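You operate a simulated robot arm through the tools that you are given. There is no shell and no other tool.

Carry out the task below with a simulated robot arm. There is one attempt and no reset: what you move stays moved.

TASK
Press the flat lump on square 2 out with the block, then cool the table till it is firm.
Fine: Block back; blue valve at half to about 40 C, then shut; wait till the shine goes. Set down upright: pressing block.
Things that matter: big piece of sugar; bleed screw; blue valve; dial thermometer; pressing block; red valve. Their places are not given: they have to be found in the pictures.

The check looks at the end state, three seconds after you hand in, the way a careful person would. Anything else that was tipped, shoved, dropped, spilled or broken makes it a failure.

THE ROBOT
A 7-joint arm with a two-finger parallel gripper, fixed in place. Base frame: the origin is on the floor under the middle of its stand, x ahead of it, y to its left, z up. Readings come in mm, degrees, newtons and seconds.
With the tool pointing down near the work surface it reaches from about 200 to 740 mm from the base axis. Its first joint turns from -166.0 to 166.0 degrees. Payload 1.57 kg.
The TCP is the grasp point between the finger pads, 30 mm short of the fingertips. In the tool frame z runs along the fingers and y along their closing line. The gripper opens to 110 mm. The fingers are 24 mm wide and 12 mm thick; the gripper's body (48 by 112 mm) begins 78 mm behind the TCP.
Orientation is that of the tool frame in the base frame, as a unit quaternion [x, y, z, w]. With the fingers straight down and closing along the base's y, the tool's x points along the base's -x, its y along +y and its z along -z.

THE INTERFACE
- The arm moves only by the tool drive_tool. Its argument "commands" is text: rows parted by semicolons, each of 7 numbers parted by spaces: the shift along the tool's x, y, z in mm, then the turn, a rotation vector about the tool's x, y, z in degrees, then the closure in counts, from 0 (fully open) to 255 (shut). In form: x y z rx ry rz jaw; .... A call has 1 to 20 rows; each row is the pose to reach, as a shift and turn from the pose commanded when the call began, along the tool's axes at that moment. A row lasts 0.2 s, in which the tool goes at most 50 mm and 8.6 degrees; a call with a longer step from one row to the next is refused whole, and so is a gripper value outside its range. Where a pose cannot be reached the arm comes as near as it can. A force on the tool above 50 N (or 10 N above the force at the start of the call, whichever is more), or a blocked arm, ends the call early, and 0.2 s more pass. Each finger travels about 45 mm/s and halts on what it meets, pressing with about 34 N; the grip force reading is that of the motor and also rises with nothing between the fingers. The clock runs only during rows and for 0.2 s after the last one: add rows that repeat a pose to give the fingers time. It gives the time, the measured TCP pose, the force on the tool (base axes), the opening and the grip force at its end, in the units of the frame above (readings bear some noise), with the torque about the TCP (base axes, N m) and any sound that the robot's microphone picked up.
- Cameras (640 x 400 px; columns grow to the right, rows downward): "scene" is fixed at [219.7, 649.2, 1666]; the picture's right is [-0.91, -0.41, 0.00], its down [-0.30, 0.67, -0.68] and it looks along [0.28, -0.62, -0.73] (base axes); focal length 350 px, centre (320, 200). "wrist" rides on the gripper at [70, 16, -141] in the tool frame; the picture's right is [-0.23, 0.97, 0.00], its down [-0.86, -0.20, -0.48] and it looks along [-0.47, -0.11, 0.88] (tool axes); focal length 222 px, centre (320, 200).
- get_image(camera): a new picture of that camera. It takes no simulated time.
- raise_lower(by): slides the trunk up (or, below 0, down) by that many mm; the arm rides with it, the base frame stays. It gives what a move gives, with no picture.
- locate(camera, pixels): for up to 12 pixels [column, row] of the newest picture of that camera ("zoom" is the newest enlarged one), the place [x, y, z] in the base frame of the surface seen there, good to about 2 mm. It takes no simulated time.
- zoom(camera, box): a new picture of the part [left, top, right, bottom] of that camera's present view, enlarged. It takes no simulated time.
- close_job(): hands the job in; it is judged then, once.

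Unless the task says otherwise, let go and move clear before handing in.

The tools are called after "Call:" as a command line: name --argument value ..., lists and objects as JSON in quotes. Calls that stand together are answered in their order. drive_tool: Moves the arm, as the interface text tells. Its arguments: {"type":"object","properties":{"commands":{"type":"string"}},"required":["commands"]} The other tools are called the same way: raise_lower (by) moves the trunk up or down; get_image (camera) takes a picture; locate (camera, pixels) gives the place of the surface under pixels of a picture; zoom (camera, box) takes an enlarged picture of a part of a camera's view; close_job () hands the job in.

At the start:

```text
time_s: 0.0
ee_pos: [404.6, 50.4, 1262.4]
ee_rot: [-0.001, 1.0, 0.0, 0.0]
contact_force: [0.4, -0.3, 0.3]
moment: [0.0, 0.01, -0.01]
grip_width: 110.2
grasp_force: 0.1
trunk travel left (down, up): [-525.0, 65.0]
```

scene: 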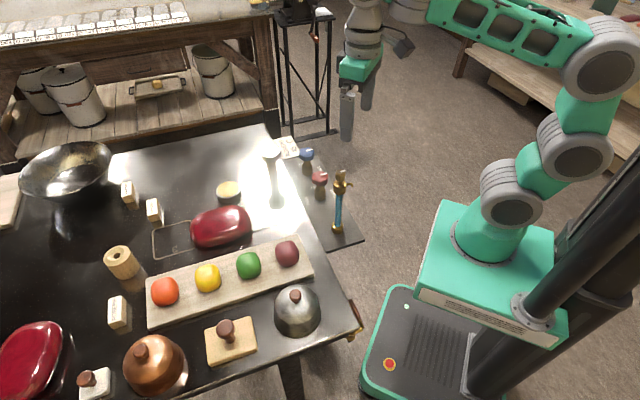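
wrist: 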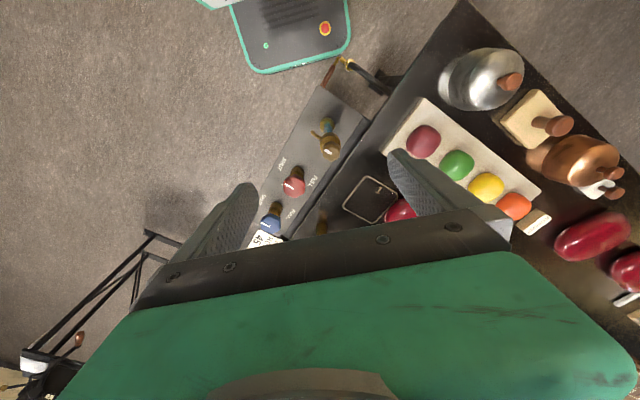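

The scene picture shows a dark table with sugar lumps, a wooden block with a knob near (231,340), and a side shelf with blue and red valves near (307,160) and (319,180). I will zoom in on these to identify things before moving.

Call:
zoom --camera "scene" --box '[240, 120, 380, 260]'

Call:
zoom --camera "scene" --box '[100, 160, 340, 310]'

Call:
zoom --camera "scene" --box '[0, 250, 360, 400]'

Call:
zoom --camera "wrist" --box '[220, 60, 420, 260]'

```text
2.86 times, centred on (310, 190) of scene
```

zoom: 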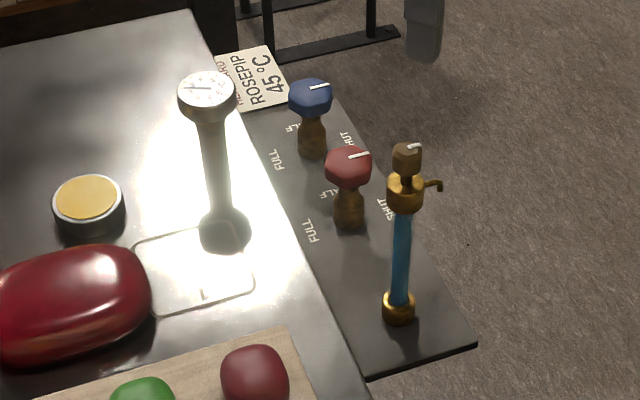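

```text
2.67 times, centred on (220, 235) of scene
```

zoom: 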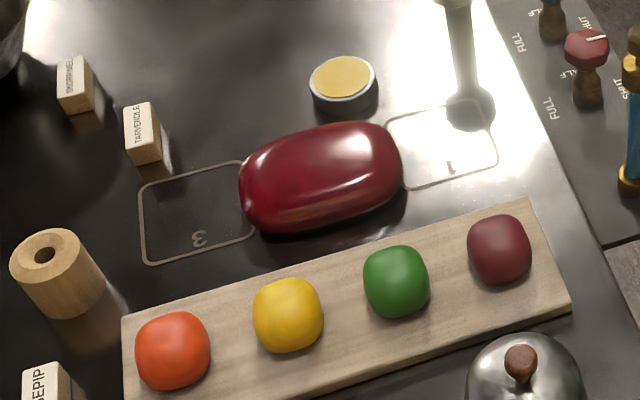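

```text
1.78 times, centred on (180, 325) of scene
```

zoom: 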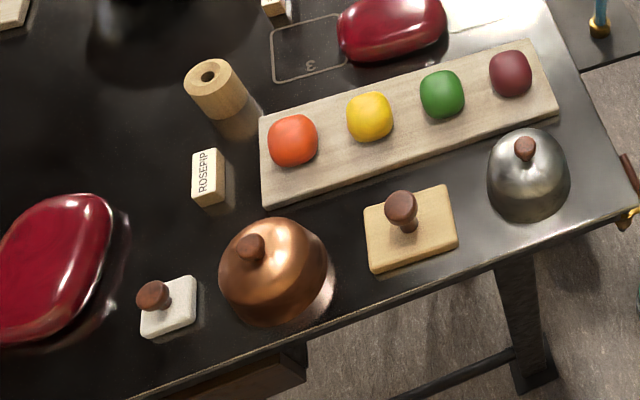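

```text
2.00 times, centred on (320, 160) of wrist
```

zoom: 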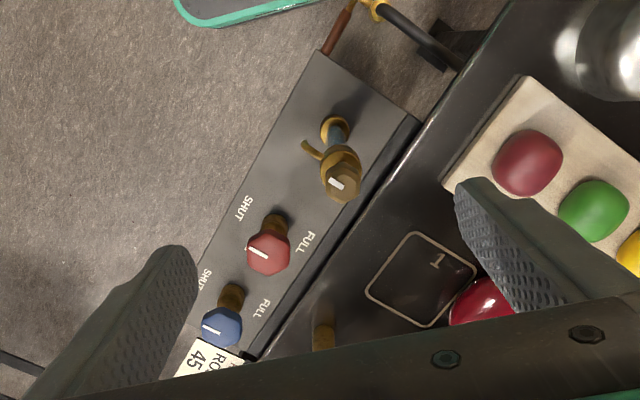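

The zooms show the big red lump covering square 2 (between squares 1 and 3), the dial thermometer by square 1, and the valves with FULL/HALF/SHUT markings. I will look closer at the card, dial, valves and bleed post.

Call:
zoom --camera "scene" --box '[260, 135, 310, 170]'

Call:
zoom --camera "scene" --box '[290, 140, 350, 200]'

Call:
zoom --camera "scene" --box '[310, 160, 370, 250]'

Call:
zoom --camera "scene" --box '[190, 270, 270, 370]'

Call:
zoom --camera "scene" --box '[60, 330, 130, 400]'

Call:
zoom --camera "scene" --box '[0, 0, 360, 150]'

```text
11.43 times, centred on (285, 152) of scene
```

zoom: 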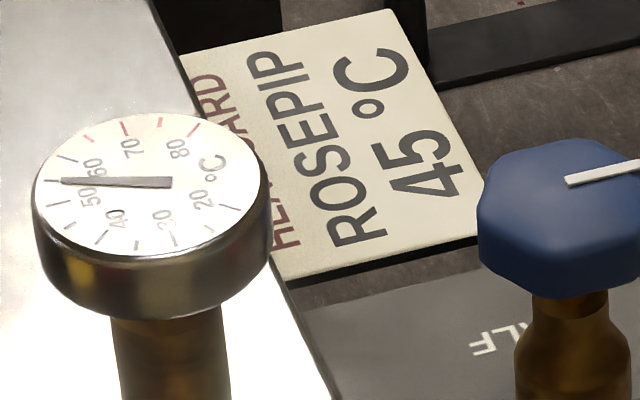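

```text
6.67 times, centred on (320, 170) of scene
```

zoom: 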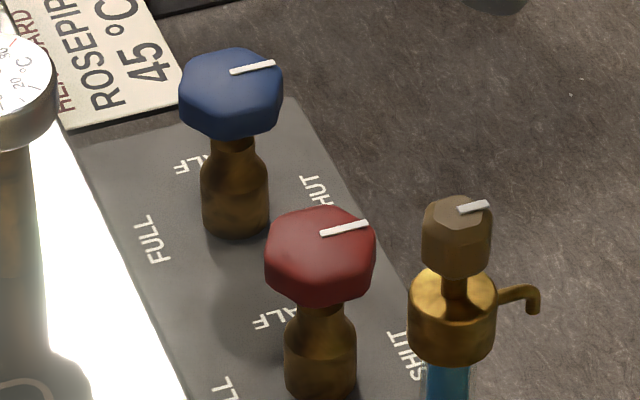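

```text
4.44 times, centred on (340, 205) of scene
```

zoom: 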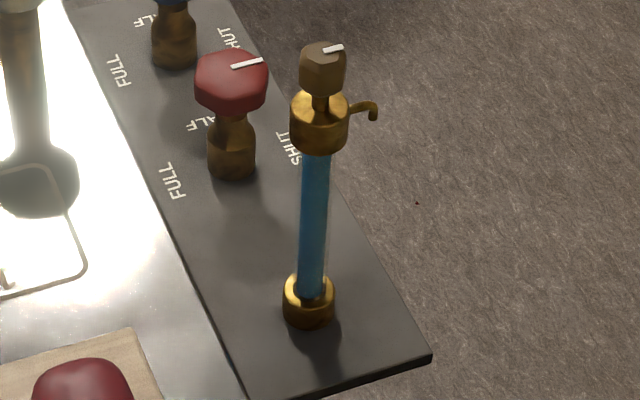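

```text
4.00 times, centred on (230, 320) of scene
```

zoom: 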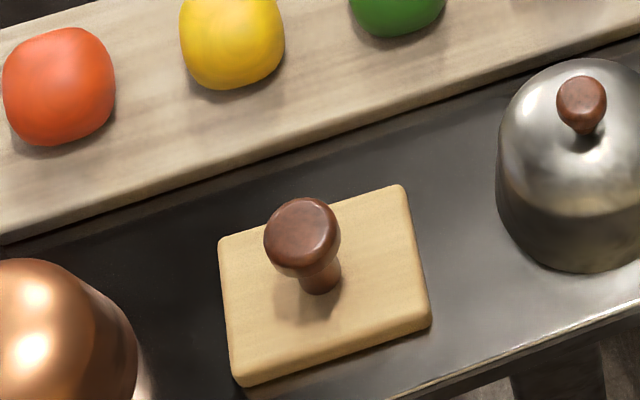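

```text
5.71 times, centred on (95, 365) of scene
```

zoom: 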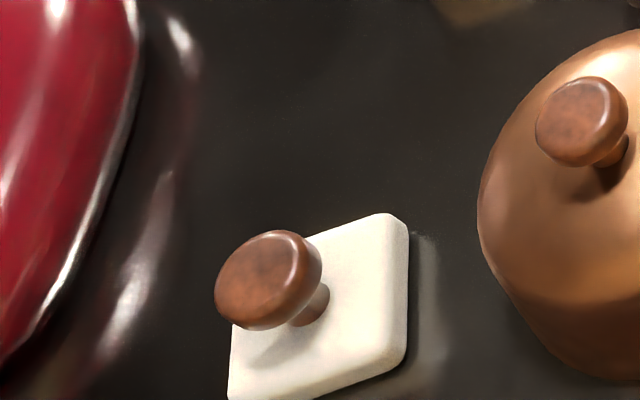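

```text
1.78 times, centred on (180, 75) of scene
```

zoom: 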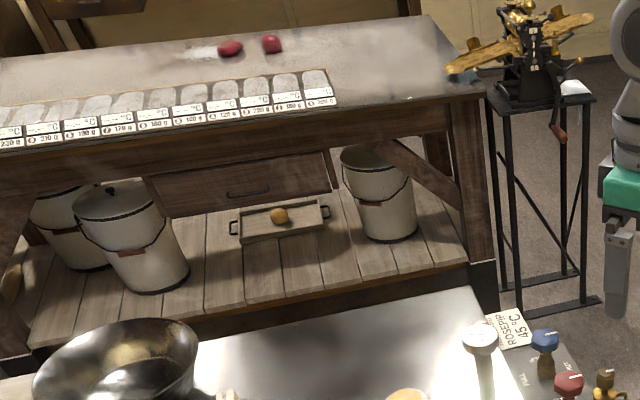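

The dial reads about 53 °C, the valves' white pointers both point to SHUT, and the bleed screw sits atop a blue sight tube. Next I locate the main objects from the scene picture.

Call:
get_image --camera "scene"

Call:
locate --camera "scene" --pixels '[[231, 328], [207, 330], [250, 319], [257, 349], [211, 365], [220, 225], [195, 240], [250, 215], [205, 213], [240, 240], [160, 255], [350, 232]]'

Call:
locate --camera "scene" --pixels '[[308, 153], [304, 172], [319, 176], [320, 195], [342, 174], [342, 190], [337, 228], [272, 153], [274, 200], [300, 270], [229, 190], [296, 300]]'

Call:
locate --camera "scene" --pixels '[[165, 290], [208, 277], [248, 264], [287, 253], [150, 270], [310, 245], [152, 325], [313, 278], [228, 232], [180, 235], [155, 360], [120, 262]]'

```text
taken
```

scene: 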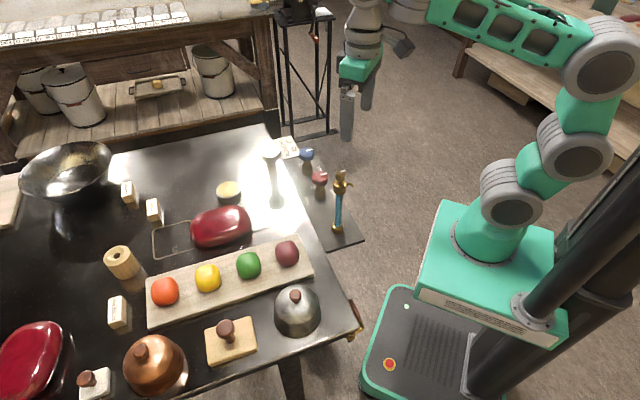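

```text
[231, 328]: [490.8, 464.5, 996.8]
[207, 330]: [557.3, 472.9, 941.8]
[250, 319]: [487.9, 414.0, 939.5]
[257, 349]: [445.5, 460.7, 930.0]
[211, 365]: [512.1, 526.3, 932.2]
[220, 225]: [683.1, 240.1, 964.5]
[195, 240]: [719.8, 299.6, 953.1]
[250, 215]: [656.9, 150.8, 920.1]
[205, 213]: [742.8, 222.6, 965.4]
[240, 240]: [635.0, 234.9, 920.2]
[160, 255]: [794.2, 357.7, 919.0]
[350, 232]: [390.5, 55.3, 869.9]
```

```text
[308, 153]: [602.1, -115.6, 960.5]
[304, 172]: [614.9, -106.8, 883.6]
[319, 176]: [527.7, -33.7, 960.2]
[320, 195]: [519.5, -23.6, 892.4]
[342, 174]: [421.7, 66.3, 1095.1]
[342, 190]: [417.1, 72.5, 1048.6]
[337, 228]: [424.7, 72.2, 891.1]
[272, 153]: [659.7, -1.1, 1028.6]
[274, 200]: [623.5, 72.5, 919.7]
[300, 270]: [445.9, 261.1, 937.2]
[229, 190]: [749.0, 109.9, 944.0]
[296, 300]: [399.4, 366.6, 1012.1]
```

```text
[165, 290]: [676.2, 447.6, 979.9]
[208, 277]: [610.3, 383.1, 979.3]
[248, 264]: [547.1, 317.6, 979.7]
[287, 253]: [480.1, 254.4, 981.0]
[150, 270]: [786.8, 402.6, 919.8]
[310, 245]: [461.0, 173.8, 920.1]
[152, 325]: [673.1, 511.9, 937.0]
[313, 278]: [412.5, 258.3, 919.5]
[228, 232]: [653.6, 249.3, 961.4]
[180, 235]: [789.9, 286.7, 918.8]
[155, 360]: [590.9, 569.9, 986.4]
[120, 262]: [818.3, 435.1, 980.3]
```

The locate readings give a table top at z≈920, the lump at about (683,240) and the block at about (490,465), with the bleed post topping out near z≈1100. I'll move at the present height to bring the wrist camera over the lump and block.

Call:
drive_tool --commands "-20 40 0 0 0 0 0; -40 80 0 0 0 0 0; -60 120 0 0 0 0 0; -80 160 0 0 0 0 0; -100 195 0 0 0 0 0; -115 224 0 0 0 0 0; -115 224 0 0 0 0 0"

Call:
get_image --camera "wrist"

```text
time_s: 1.6
ee_pos: [521.5, 275.9, 1259.2]
ee_rot: [0.0, 1.0, 0.0, 0.0]
contact_force: [1.3, -0.6, 0.1]
moment: [-0.02, -0.01, 0.02]
grip_width: 110.3
grasp_force: 0.1
trunk travel left (down, up): [-525.0, 65.0]
```

```text
taken
```

wrist: 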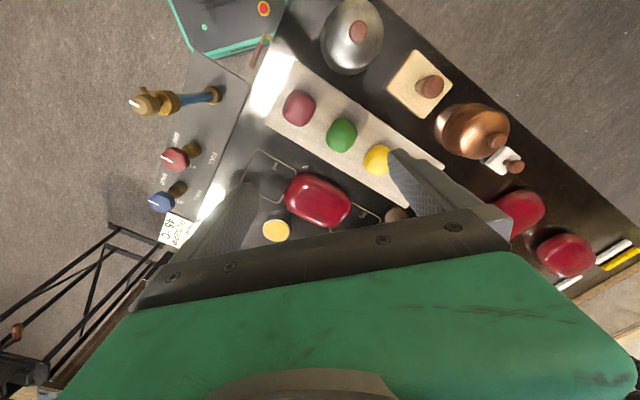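

The wrist picture now shows the lump at (318,200), square 1 at (275,175), and the block at (425,85). I'll zoom to see the lump and marked squares clearly.

Call:
zoom --camera "wrist" --box '[240, 140, 400, 240]'

Call:
zoom --camera "wrist" --box '[360, 30, 480, 130]'

Call:
zoom --camera "wrist" --box '[110, 60, 260, 260]'

```text
4.00 times, centred on (320, 190) of wrist
```

zoom: 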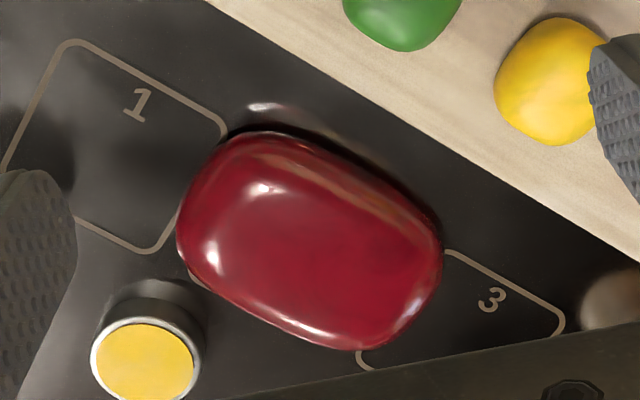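

```text
4.00 times, centred on (420, 80) of wrist
```

zoom: 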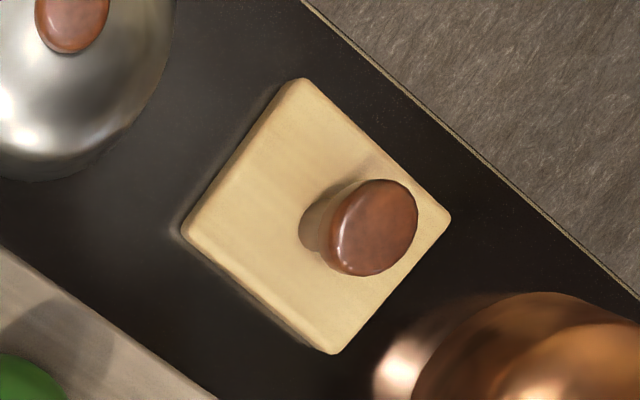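

```text
2.00 times, centred on (185, 160) of wrist
```

zoom: 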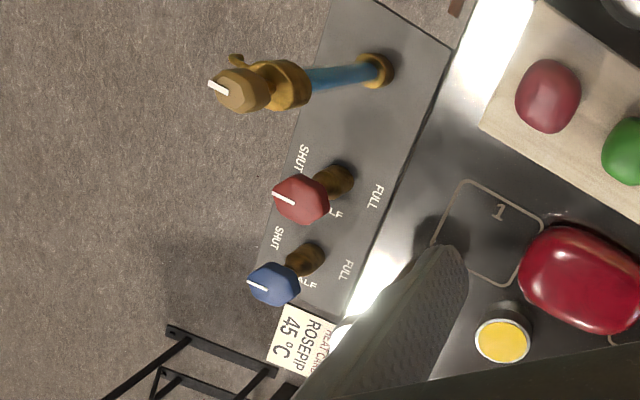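

The zoom shows the lump with soft highlights fully covering square 2, and the card says "HEAT CARD ROSEPIP 45 °C". I'll measure lump outline, squares and the block and knob from this picture.

Call:
locate --camera "wrist" --pixels '[[318, 200], [288, 200], [300, 178], [345, 195], [325, 224], [348, 212], [258, 151], [295, 171], [277, 202], [352, 203], [380, 221], [305, 190]]'

Call:
zoom --camera "wrist" --box '[360, 30, 480, 130]'

Call:
locate --camera "zoom" --pixels '[[302, 82], [185, 228], [335, 350], [447, 215], [375, 225], [335, 240], [390, 190], [250, 180], [305, 235], [380, 270], [415, 215], [350, 330]]'

```text
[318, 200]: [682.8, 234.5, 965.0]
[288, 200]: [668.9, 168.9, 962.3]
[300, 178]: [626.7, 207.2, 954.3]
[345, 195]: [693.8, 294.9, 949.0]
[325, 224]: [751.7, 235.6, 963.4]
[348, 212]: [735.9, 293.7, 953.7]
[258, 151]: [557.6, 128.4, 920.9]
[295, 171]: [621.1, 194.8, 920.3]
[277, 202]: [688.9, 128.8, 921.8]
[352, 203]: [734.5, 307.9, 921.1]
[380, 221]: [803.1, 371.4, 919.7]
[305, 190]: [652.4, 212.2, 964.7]
```

```text
4.00 times, centred on (420, 80) of wrist
```

zoom: 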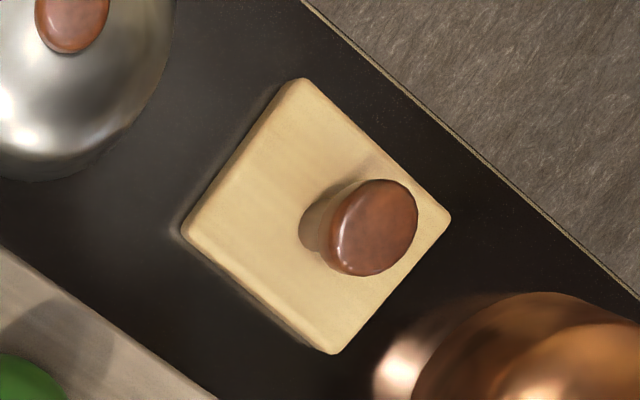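

```text
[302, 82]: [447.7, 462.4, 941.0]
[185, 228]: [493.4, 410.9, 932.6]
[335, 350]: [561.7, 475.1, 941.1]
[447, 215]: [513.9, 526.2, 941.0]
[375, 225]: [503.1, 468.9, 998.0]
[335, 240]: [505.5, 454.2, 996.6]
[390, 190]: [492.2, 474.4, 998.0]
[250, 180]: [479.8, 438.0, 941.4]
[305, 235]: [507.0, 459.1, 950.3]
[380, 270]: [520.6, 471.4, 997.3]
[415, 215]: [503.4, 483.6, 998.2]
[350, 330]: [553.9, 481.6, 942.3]
```

The locates put the block's knob centre at about (503.5, 469) with its top at z≈998, block 92×70 mm at about 44° yaw, and lump top at z≈965. I'll move above the block, turn 45° so the fingers close across its short side, and check again.

Call:
drive_tool --commands "4 40 0 0 0 -8 40; 8 80 0 0 0 -16 60; 12 120 0 0 0 -24 80; 16 160 10 0 0 -32 80; 17 193 40 0 0 -40 80; 17 193 85 0 0 -45 80; 17 193 130 0 0 -45 80; 17 193 160 0 0 -45 80; 17 193 160 0 0 -45 80"

Call:
get_image --camera "wrist"

Call:
get_image --camera "scene"

```text
time_s: 3.6
ee_pos: [503.9, 465.6, 1101.2]
ee_rot: [-0.383, 0.924, -0.001, 0.0]
contact_force: [-0.1, -0.3, -0.1]
moment: [0.04, -0.02, -0.02]
grip_width: 75.7
grasp_force: 0.0
out of reach, approached as far as the arm can: row 2, 3, 4, 5, 6, 7
trunk travel left (down, up): [-525.0, 65.0]
```

```text
taken
```

wrist: 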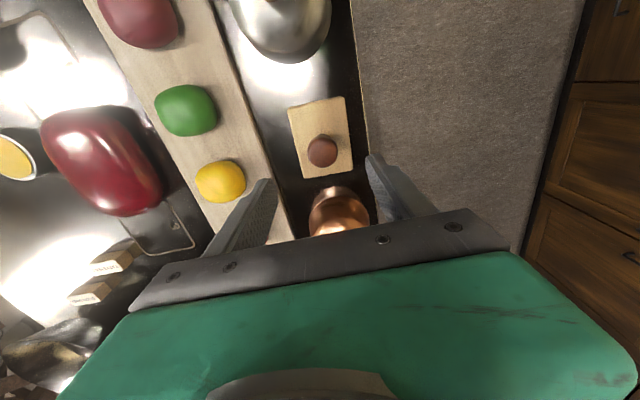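

```text
taken
```

scene: 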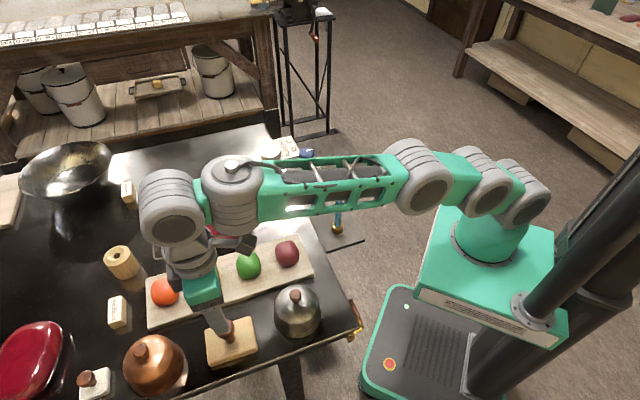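

The arm is above the block at (504,466,1101) with the fingers straddling the knob seen at (322,152); some higher rows were out of reach, so I'll raise the trunk 65 mm to gain reach at height for the lump. Then I'll locate the knob again.

Call:
raise_lower --by 64

Call:
zoom --camera "wrist" --box '[270, 80, 390, 200]'

```text
time_s: 4.6
ee_pos: [504.5, 464.3, 1165.5]
ee_rot: [-0.383, 0.924, 0.0, 0.0]
contact_force: [-0.4, -0.4, 0.2]
moment: [0.01, 0.02, 0.0]
grip_width: 75.3
grasp_force: 0.0
trunk travel left (down, up): [-589.0, 1.0]
```

```text
3.33 times, centred on (330, 140) of wrist
```

zoom: 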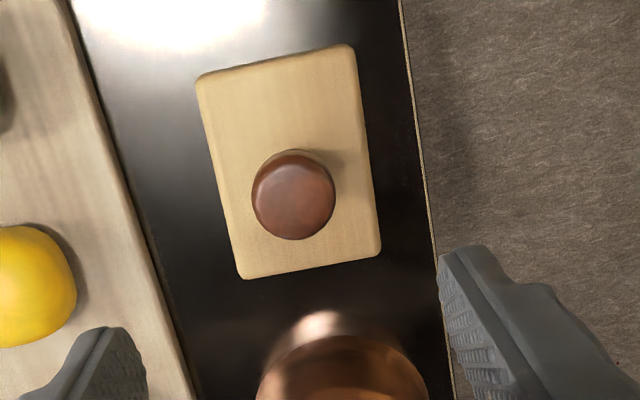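

Call:
locate --camera "zoom" --pixels '[[293, 194], [254, 194], [334, 194], [293, 158], [293, 236], [200, 80], [350, 48], [378, 248], [245, 275], [220, 175], [365, 150], [310, 265]]'

```text
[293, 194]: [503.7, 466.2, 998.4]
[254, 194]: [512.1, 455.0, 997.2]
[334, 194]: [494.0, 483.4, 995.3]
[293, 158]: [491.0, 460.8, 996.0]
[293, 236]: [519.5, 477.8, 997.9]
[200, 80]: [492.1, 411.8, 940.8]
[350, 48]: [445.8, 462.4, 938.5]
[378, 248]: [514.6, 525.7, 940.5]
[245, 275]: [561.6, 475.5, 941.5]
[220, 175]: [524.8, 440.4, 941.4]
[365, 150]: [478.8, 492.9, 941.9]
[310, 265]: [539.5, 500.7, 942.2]
```

The knob centre is at about (503.7, 468.7) with a 33 mm head, top z≈998, and the block yaw is about 42.5°. I'll descend to TCP z≈984 with the jaw partly open and then check before closing.

Call:
drive_tool --commands "-2.5 3.7 40 0 0 0 80; -2.5 3.7 80 0 0 0 80; -2.5 3.7 120 0 0 0 80; -2.5 3.7 150 0 0 0 80; -2.5 3.7 170 0 0 0 80; -2.5 3.7 181 0 0 0 80; -2.5 3.7 181 0 0 0 80"

Call:
get_image --camera "wrist"

Call:
zoom --camera "scene" --box '[180, 270, 280, 370]'

```text
time_s: 6.2
ee_pos: [504.5, 468.3, 984.0]
ee_rot: [-0.382, 0.924, 0.001, 0.0]
contact_force: [0.2, 0.0, -0.5]
moment: [0.01, -0.01, -0.03]
grip_width: 75.5
grasp_force: 0.1
trunk travel left (down, up): [-589.0, 1.0]
```

```text
taken
```

wrist: 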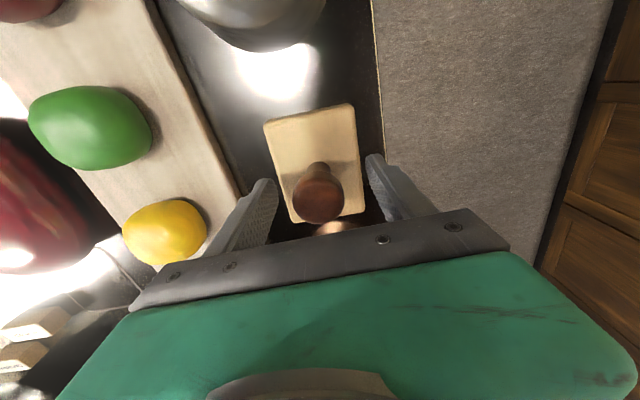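

```text
4.00 times, centred on (230, 320) of scene
```

zoom: 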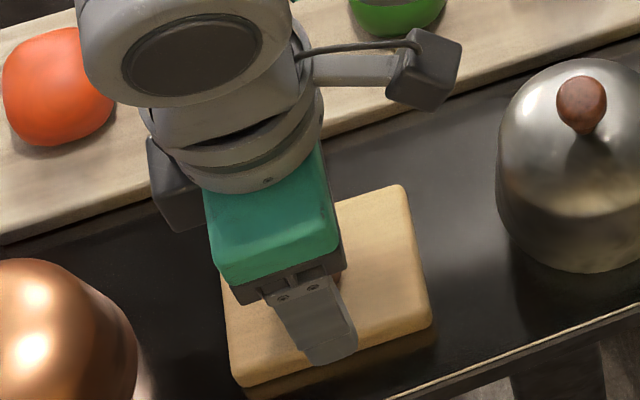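

The knob at (318,195) is centred between the fingers and nothing touches. I'll close on it and hold.

Call:
drive_tool --commands "0 0 0 0 0 0 200; 0 0 0 0 0 0 255; 0 0 0 0 0 0 255; 0 0 0 0 0 0 255; 0 0 0 0 0 0 255"

Call:
zoom --camera "wrist" --box '[220, 90, 420, 250]'

```text
time_s: 7.4
ee_pos: [502.9, 469.4, 983.4]
ee_rot: [-0.382, 0.924, 0.0, 0.0]
contact_force: [0.2, -0.2, 1.2]
moment: [0.0, -0.01, 0.01]
grip_width: 34.7
grasp_force: 34.4
trunk travel left (down, up): [-589.0, 1.0]
```

```text
2.50 times, centred on (320, 170) of wrist
```

zoom: 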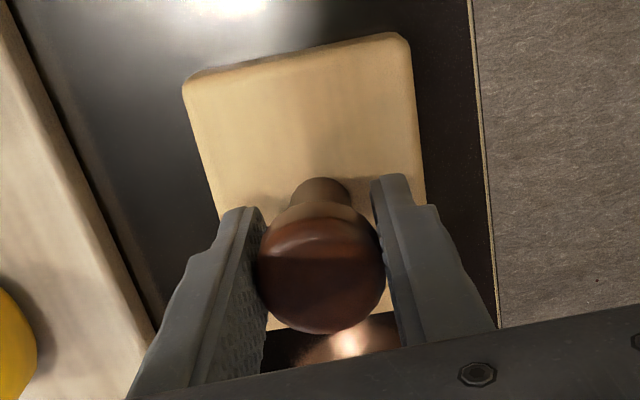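

The fingers hold the knob at 34.7 mm opening. I'll lift the block straight up by 100 mm and look at it and at the lump.

Call:
drive_tool --commands "0 0 -10 0 0 0 255; 0 0 -35 0 0 0 255; 0 0 -65 0 0 0 255; 0 0 -95 0 0 0 255; 0 0 -100 0 0 0 255; 0 0 -100 0 0 0 255"

Call:
get_image --camera "wrist"

Call:
get_image --camera "scene"

Call:
zoom --camera "scene" --box '[130, 170, 330, 300]'

```text
time_s: 8.8
ee_pos: [505.0, 468.3, 1083.4]
ee_rot: [-0.384, 0.924, -0.001, 0.0]
contact_force: [0.0, 0.2, -2.1]
moment: [-0.01, 0.04, 0.0]
grip_width: 34.6
grasp_force: 34.2
trunk travel left (down, up): [-589.0, 1.0]
```

```text
taken
```

wrist: 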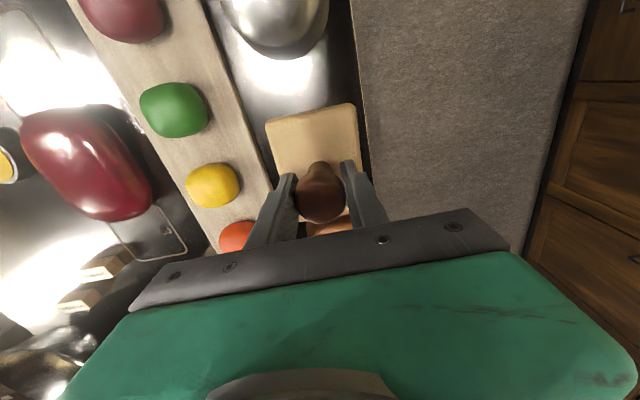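

```text
taken
```

scene: 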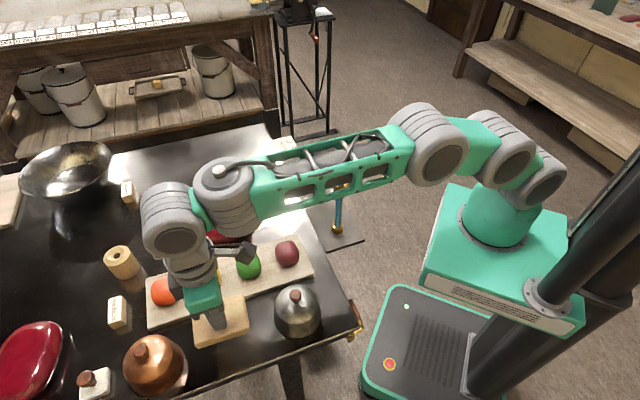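

```text
3.08 times, centred on (230, 235) of scene
```

zoom: 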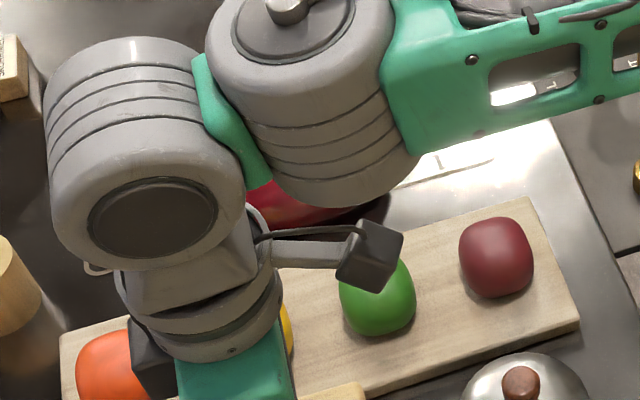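

The block is held aloft and the lump is visible at (85,160). I'll zoom there and measure the lump outline and neighbouring square lines.

Call:
zoom --camera "wrist" --box '[0, 80, 200, 260]'

Call:
locate --camera "wrist" --pixels '[[85, 160], [22, 140], [40, 118], [100, 108], [130, 135], [150, 190], [140, 215], [100, 218], [65, 190], [110, 120], [60, 150], [115, 190]]'

```text
2.22 times, centred on (100, 170) of wrist
```

zoom: 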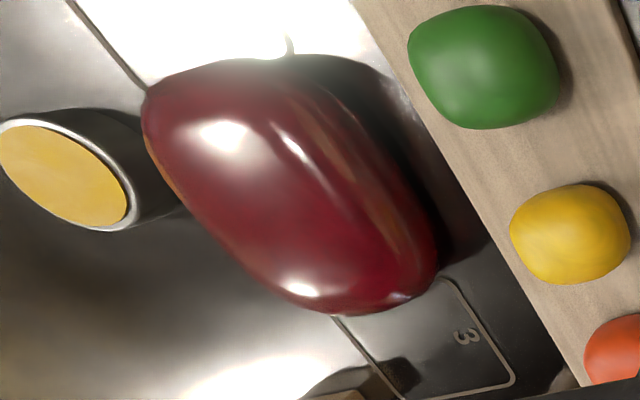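

```text
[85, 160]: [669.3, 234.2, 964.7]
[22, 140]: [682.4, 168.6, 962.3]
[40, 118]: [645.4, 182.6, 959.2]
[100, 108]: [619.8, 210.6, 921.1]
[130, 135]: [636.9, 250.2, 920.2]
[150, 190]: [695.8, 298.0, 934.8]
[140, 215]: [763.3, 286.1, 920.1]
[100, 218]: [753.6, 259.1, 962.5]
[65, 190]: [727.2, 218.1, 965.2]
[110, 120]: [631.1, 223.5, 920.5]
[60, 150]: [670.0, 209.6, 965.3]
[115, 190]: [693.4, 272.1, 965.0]
```

The lump spans roughly 148×94 mm along the block's own yaw with its centre near (694, 236) and its top at z≈965. I'll carry the block over the tray at this height and come down to about 20 mm over the lump.

Call:
drive_tool --commands "4 -42 0 0 0 0 255; 9 -85 0 0 0 0 255; 13 -128 0 0 0 0 255; 17.5 -171 0 0 0 0 255; 22 -214 0 0 0 0 255; 26 -256 10 0 0 0 255; 29 -285 22 0 0 0 255; 30.4 -297.7 33 0 0 0 255; 30.4 -297.7 33 0 0 0 255; 30.4 -297.7 33 0 0 0 255"

Call:
get_image --camera "wrist"

Call:
get_image --camera "scene"

```text
time_s: 11.0
ee_pos: [692.9, 238.1, 1049.7]
ee_rot: [-0.383, 0.924, 0.001, 0.0]
contact_force: [0.4, -0.2, -1.6]
moment: [-0.01, -0.01, 0.01]
grip_width: 34.6
grasp_force: 34.0
trunk travel left (down, up): [-589.0, 1.0]
```

```text
taken
```

wrist: 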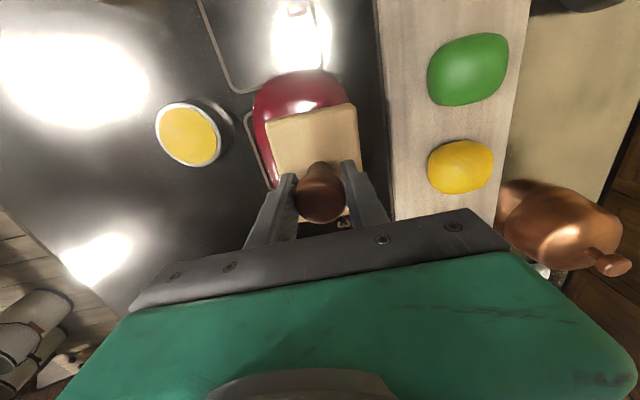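

```text
taken
```

scene: 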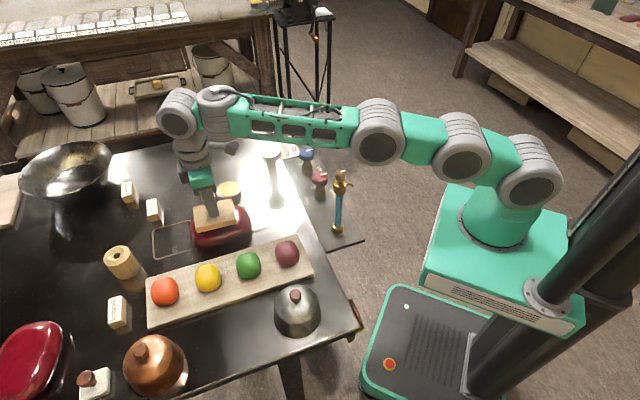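

The block is over the lump with no contact (force ≈ -1.6 N is its weight). I'll zoom in to check alignment before pressing.

Call:
zoom --camera "wrist" --box '[190, 40, 400, 240]'

Call:
zoom --camera "scene" --box '[150, 160, 290, 270]'

Call:
zoom --camera "scene" --box '[260, 138, 290, 168]'

```text
2.00 times, centred on (295, 140) of wrist
```

zoom: 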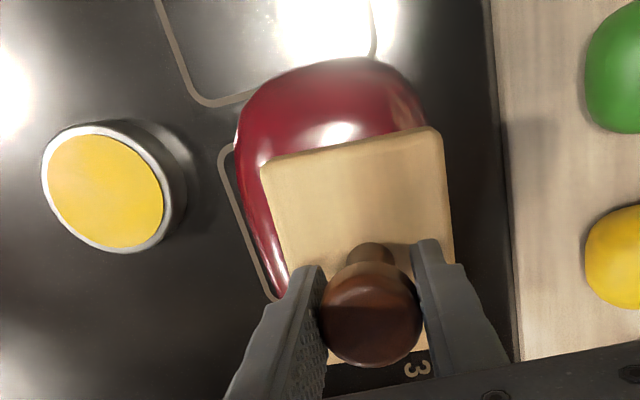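

```text
3.64 times, centred on (220, 215) of scene
```

zoom: 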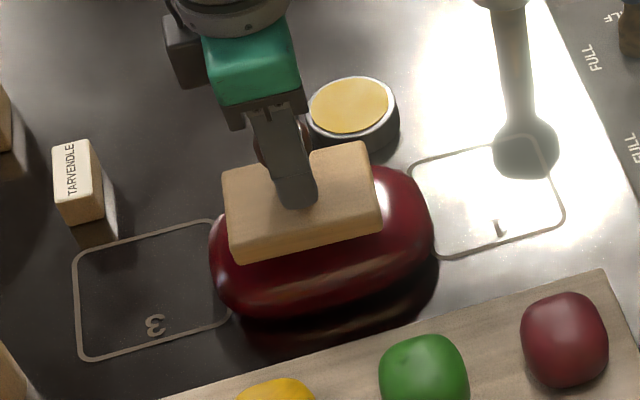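

```text
13.33 times, centred on (275, 153) of scene
```

zoom: 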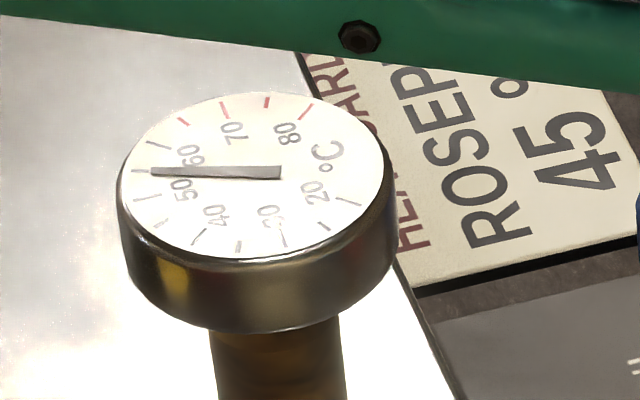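

The block sits squarely over the lump and the dial pointer is near 55 °C, so the sugar should be soft. I'll lower in small steps until the block meets the lump.

Call:
drive_tool --commands "0 0 6 0 0 0 255; 0 0 12 0 0 0 255; 0 0 16 0 0 0 255; 0 0 19 0 0 0 255; 0 0 21 0 0 0 255; 0 0 23 0 0 0 255; 0 0 25 0 0 0 255; 0 0 27 0 0 0 255; 0 0 29 0 0 0 255"

Call:
zoom --camera "scene" --box '[150, 160, 290, 270]'

```text
time_s: 13.0
ee_pos: [691.7, 237.8, 1027.5]
ee_rot: [-0.382, 0.924, 0.0, 0.006]
contact_force: [5.0, 0.4, 26.1]
moment: [-0.01, -0.03, 0.05]
grip_width: 34.9
grasp_force: 34.1
trunk travel left (down, up): [-589.0, 1.0]
```

```text
3.64 times, centred on (220, 215) of scene
```

zoom: 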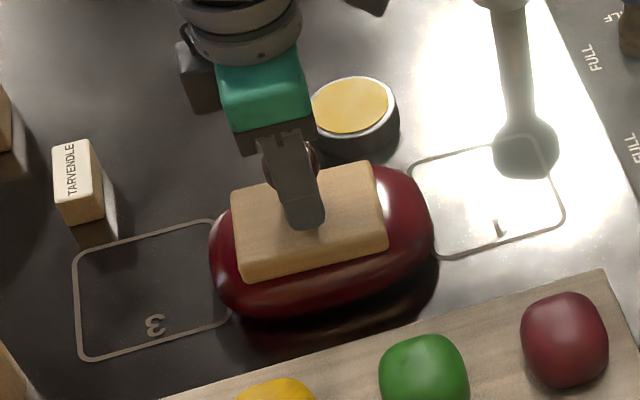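

Contact: 26 N upward at TCP z=1027.5, matching the lump's 965 mm top. I'll press a bit more and hold to see whether the sugar yields.

Call:
drive_tool --commands "0 0 2 0 0 0 255; 0 0 3 0 0 0 255; 0 0 4 0 0 0 255; 0 0 4 0 0 0 255; 0 0 4 0 0 0 255; 0 0 4 0 0 0 255; 0 0 4 0 0 0 255; 0 0 4 0 0 0 255; 0 0 4 0 0 0 255; 0 0 4 0 0 0 255"

Call:
zoom --camera "scene" --box '[150, 160, 290, 270]'

```text
time_s: 15.2
ee_pos: [691.4, 237.7, 1018.6]
ee_rot: [-0.383, 0.924, 0.0, 0.0]
contact_force: [-0.3, 0.2, -1.9]
moment: [-0.03, 0.03, 0.02]
grip_width: 34.9
grasp_force: 33.9
trunk travel left (down, up): [-589.0, 1.0]
```

```text
3.64 times, centred on (220, 215) of scene
```

zoom: 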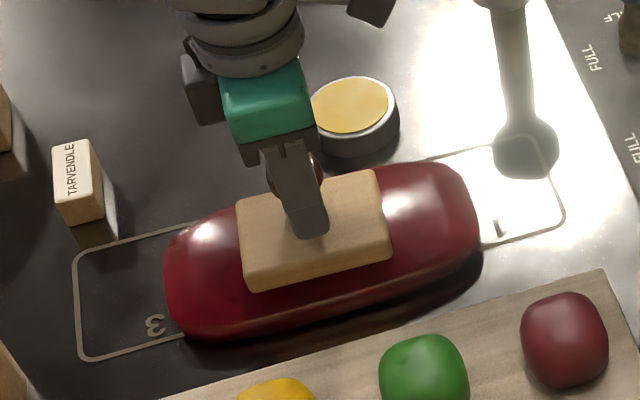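

The lump has yielded and spread along its length (now spanning (165..480) in the zoom), and force has dropped to zero at TCP z≈1018.6. I'll measure its new height and extent.

Call:
get_image --camera "wrist"

Call:
zoom --camera "wrist" --box '[190, 40, 400, 240]'

Call:
zoom --camera "scene" --box '[150, 160, 290, 270]'

Call:
locate --camera "zoom" --pixels '[[200, 270], [420, 200], [440, 180], [470, 200], [480, 235], [330, 310], [200, 310], [165, 265], [210, 240], [300, 340], [400, 240], [190, 335]]'

```text
taken
```

wrist: 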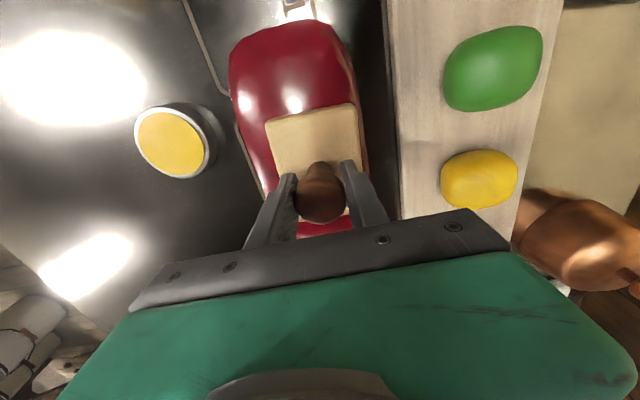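

```text
2.00 times, centred on (295, 140) of wrist
```

zoom: 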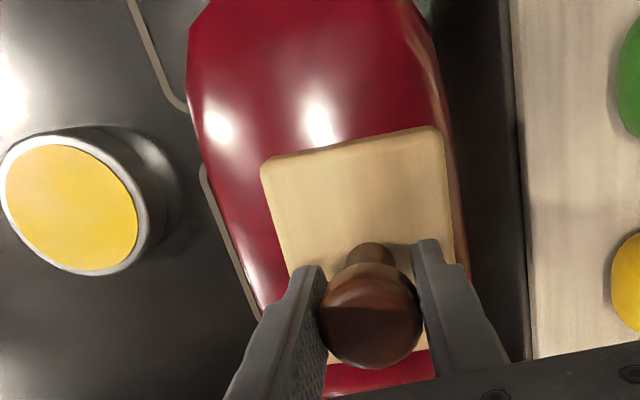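

```text
3.64 times, centred on (220, 215) of scene
```

zoom: 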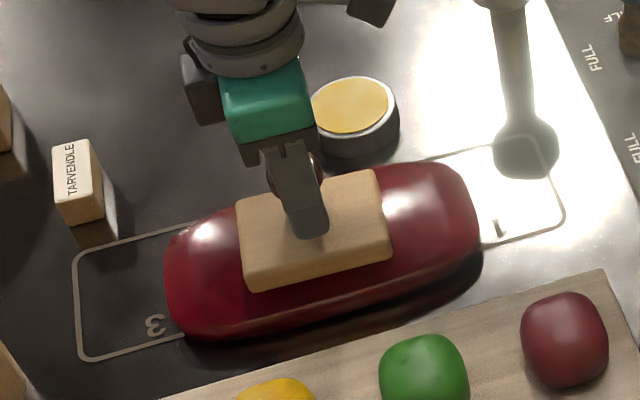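

```text
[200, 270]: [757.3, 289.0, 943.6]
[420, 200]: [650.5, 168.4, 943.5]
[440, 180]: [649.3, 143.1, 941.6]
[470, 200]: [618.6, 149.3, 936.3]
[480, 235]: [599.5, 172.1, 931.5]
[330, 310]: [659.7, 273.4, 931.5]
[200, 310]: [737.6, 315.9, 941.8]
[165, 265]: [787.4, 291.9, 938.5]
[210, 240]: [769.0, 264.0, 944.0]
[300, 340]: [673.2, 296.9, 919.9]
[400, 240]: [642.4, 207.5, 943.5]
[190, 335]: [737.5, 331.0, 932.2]
```

The lump is now about 23 mm thick (top z≈943.5, from 965) and about 220 mm long, and there's a gap beneath the block. I'll lift the block 15 mm, let a second pass, and see whether the lump is still changing.

Call:
drive_tool --commands "0 0 -5 0 0 0 255; 0 0 -15 0 0 0 255; 0 0 -15 0 0 0 255; 0 0 -15 0 0 0 255; 0 0 -15 0 0 0 255"

Call:
zoom --camera "scene" --box '[150, 160, 290, 270]'

Call:
locate --camera "zoom" --pixels '[[200, 270], [420, 200], [440, 180], [470, 200], [480, 235], [330, 310], [200, 310], [165, 265], [210, 240], [300, 340], [400, 240], [190, 335]]'

Call:
zoom --camera "scene" --box '[260, 138, 290, 168]'

```text
time_s: 16.4
ee_pos: [692.0, 237.3, 1033.5]
ee_rot: [-0.383, 0.924, 0.0, 0.0]
contact_force: [0.3, -0.7, -2.6]
moment: [0.01, 0.03, 0.02]
grip_width: 34.6
grasp_force: 33.8
trunk travel left (down, up): [-589.0, 1.0]
```

```text
3.64 times, centred on (220, 215) of scene
```

zoom: 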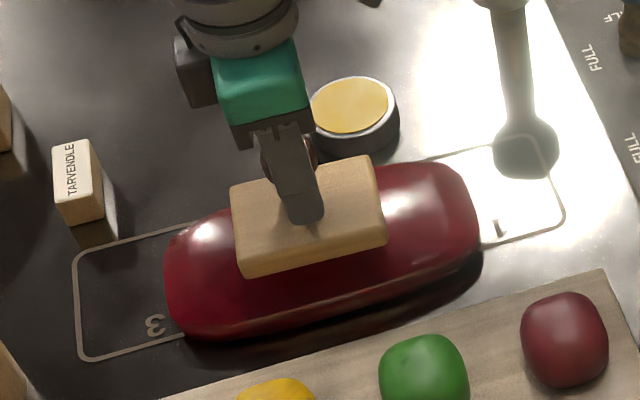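

```text
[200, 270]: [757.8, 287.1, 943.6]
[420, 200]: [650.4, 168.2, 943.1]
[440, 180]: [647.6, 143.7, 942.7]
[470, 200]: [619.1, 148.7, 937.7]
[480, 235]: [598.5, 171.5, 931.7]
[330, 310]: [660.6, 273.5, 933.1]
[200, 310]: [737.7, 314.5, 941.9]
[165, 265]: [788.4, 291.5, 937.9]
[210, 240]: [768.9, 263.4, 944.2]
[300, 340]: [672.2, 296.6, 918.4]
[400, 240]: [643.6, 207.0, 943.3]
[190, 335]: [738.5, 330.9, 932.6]
```

```text
13.33 times, centred on (275, 153) of scene
```

zoom: 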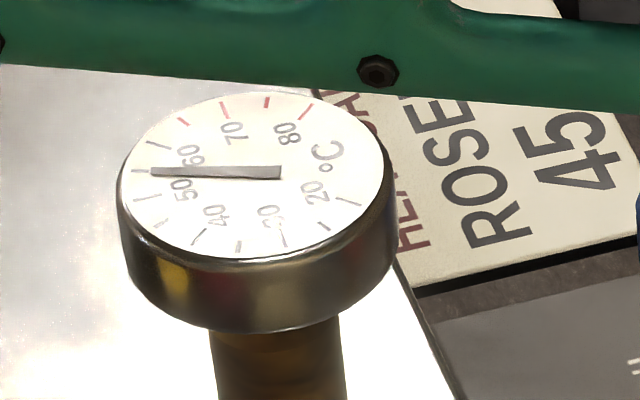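

The lump is stable at 23–24 mm thick and evenly spread, and the dial is still near 55 °C, so pressing is done. I'll carry the block back over its home spot along the same path, staying high over the tray.

Call:
drive_tool --commands "0 0 -15 0 0 0 255; -3 30 -27 0 0 0 255; -7 70 -42 0 0 0 255; -11 110 -50 0 0 0 255; -15.5 152 -50 0 0 0 255; -20 195 -50 0 0 0 255; -24 237 -50 0 0 0 255; -28 278 -50 0 0 0 255; -30.4 297.7 -50 0 0 0 255; -30.4 297.7 -50 0 0 0 255; -30.4 297.7 -50 0 0 0 255"

Call:
get_image --camera "wrist"

Call:
get_image --camera "scene"

```text
time_s: 18.8
ee_pos: [504.9, 469.6, 1084.7]
ee_rot: [-0.383, 0.924, -0.001, 0.0]
contact_force: [0.1, 1.0, -1.9]
moment: [0.01, -0.01, -0.07]
grip_width: 35.0
grasp_force: 33.9
trunk travel left (down, up): [-589.0, 1.0]
```

```text
taken
```

wrist: 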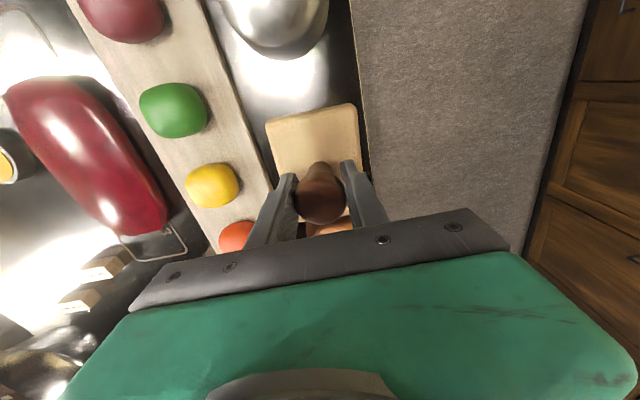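

```text
taken
```

scene: 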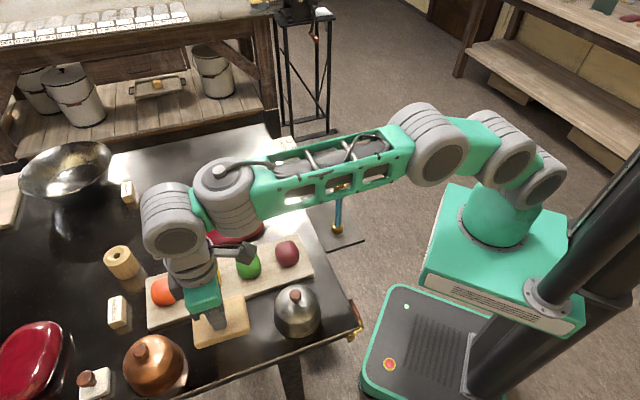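

The block hangs over its home spot exactly as after lifting (same pixel position as before). I'll lower it 99 mm slowly to the table.

Call:
drive_tool --commands "0 0 30 0 0 0 255; 0 0 60 0 0 0 255; 0 0 80 0 0 0 255; 0 0 90 0 0 0 255; 0 0 95 0 0 0 255; 0 0 97 0 0 0 255; 0 0 98 0 0 0 255; 0 0 99 0 0 0 255; 0 0 99.5 0 0 0 255; 0 0 99.5 0 0 0 255"

Call:
zoom --camera "wrist" --box '[220, 90, 420, 250]'

Call:
zoom --camera "scene" --box '[180, 270, 280, 370]'

```text
time_s: 21.0
ee_pos: [503.1, 468.5, 983.2]
ee_rot: [-0.383, 0.924, 0.0, 0.0]
contact_force: [-0.8, 1.3, 0.7]
moment: [0.01, -0.12, 0.0]
grip_width: 34.7
grasp_force: 34.1
trunk travel left (down, up): [-589.0, 1.0]
```

```text
2.50 times, centred on (320, 170) of wrist
```

zoom: 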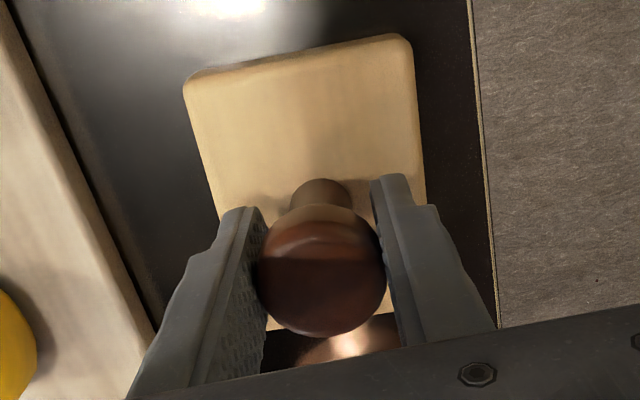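

```text
4.00 times, centred on (230, 320) of scene
```

zoom: 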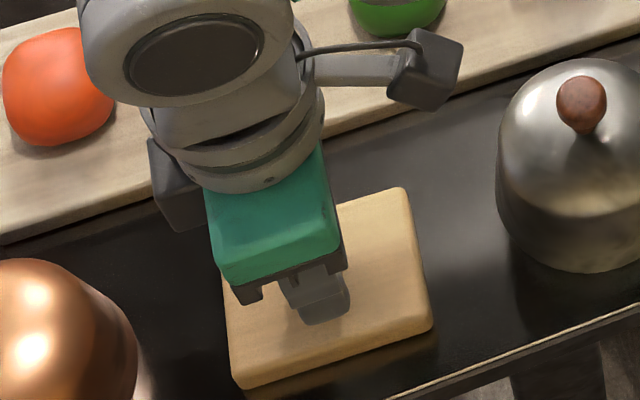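

The force went from -1.9 N to +0.7 N, so the block rests on the table at its old place. I'll open to about 76 mm and rise straight up.

Call:
drive_tool --commands "0 0 0.5 0 0 0 220; 0 0 0 0 0 0 150; 0 0 0 0 0 0 100; 0 0 0 0 0 0 80; 0 0 0 0 0 0 80; 0 0 -15 0 0 0 80; 0 0 -50 0 0 0 80; 0 0 -95 0 0 0 80; 0 0 -140 0 0 0 80; 0 0 -140 0 0 0 80"

Call:
get_image --camera "wrist"

Call:
get_image --camera "scene"

```text
time_s: 23.2
ee_pos: [504.7, 466.8, 1123.1]
ee_rot: [-0.382, 0.924, 0.0, -0.001]
contact_force: [-0.1, 0.2, 0.3]
moment: [0.0, 0.01, 0.02]
grip_width: 75.2
grasp_force: 0.0
trunk travel left (down, up): [-589.0, 1.0]
```

```text
taken
```

wrist: 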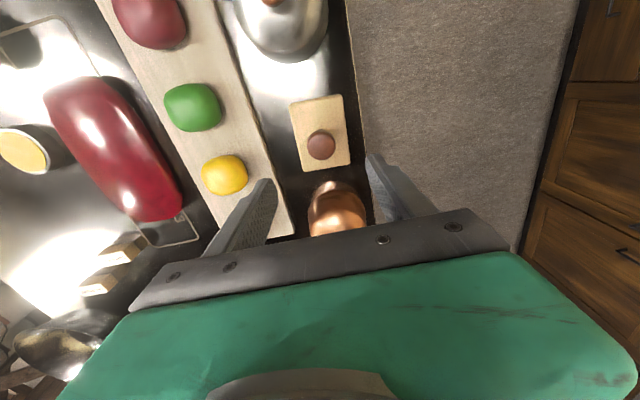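

```text
taken
```

scene: 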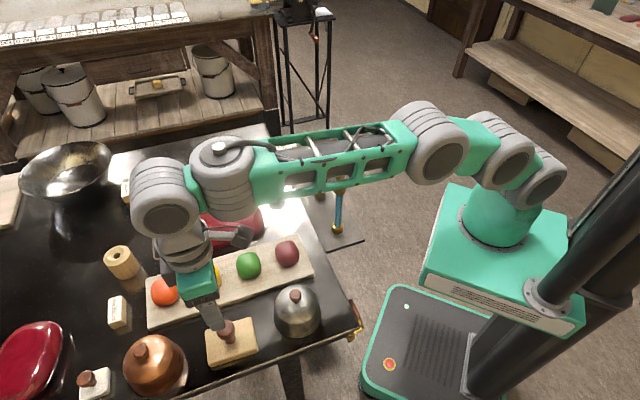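

The block stands upright at its old place at (320,145) and the gripper is free. Next I'll swing at z≈1180 toward the valves, turning back to the original yaw so the wrist camera sees them.

Call:
drive_tool --commands "28 -26 -18 0 0 3 80; 60 -55 -36 0 0 7 80; 92 -84 -57 0 0 10 80; 124 -113 -57 0 0 14 80; 156 -142 -57 0 0 17 80; 188 -171 -57 0 0 21 80; 220 -200 -57 0 0 24 80; 252 -229 -57 0 0 28 80; 284 -258 -57 0 0 31 80; 316 -287 -57 0 0 35 60; 348 -316 -57 0 0 38 40; 380 -345 -57 0 0 42 20; 404.5 -369.1 -57 0 0 45 0; 404.5 -369.1 -57 0 0 45 0"

Call:
get_image --camera "wrist"

Call:
get_image --camera "scene"

```text
time_s: 26.2
ee_pos: [477.6, -77.2, 1184.0]
ee_rot: [-0.001, 1.0, 0.0, 0.0]
contact_force: [0.5, -0.6, -0.1]
moment: [0.0, 0.0, -0.06]
grip_width: 110.1
grasp_force: 0.0
trunk travel left (down, up): [-589.0, 1.0]
```

```text
taken
```

wrist: 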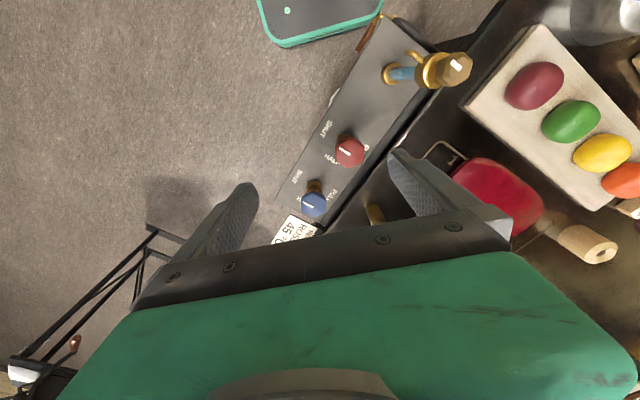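

```text
taken
```

scene: 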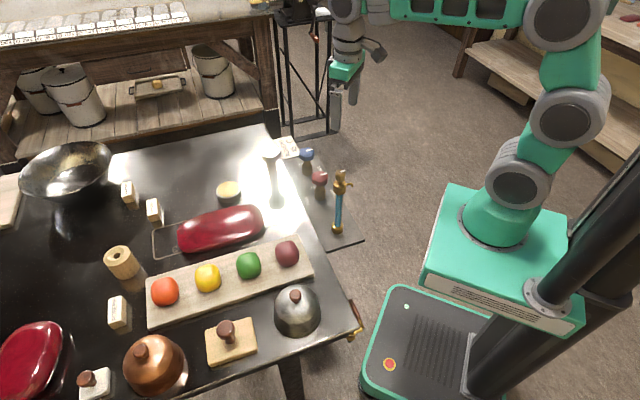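

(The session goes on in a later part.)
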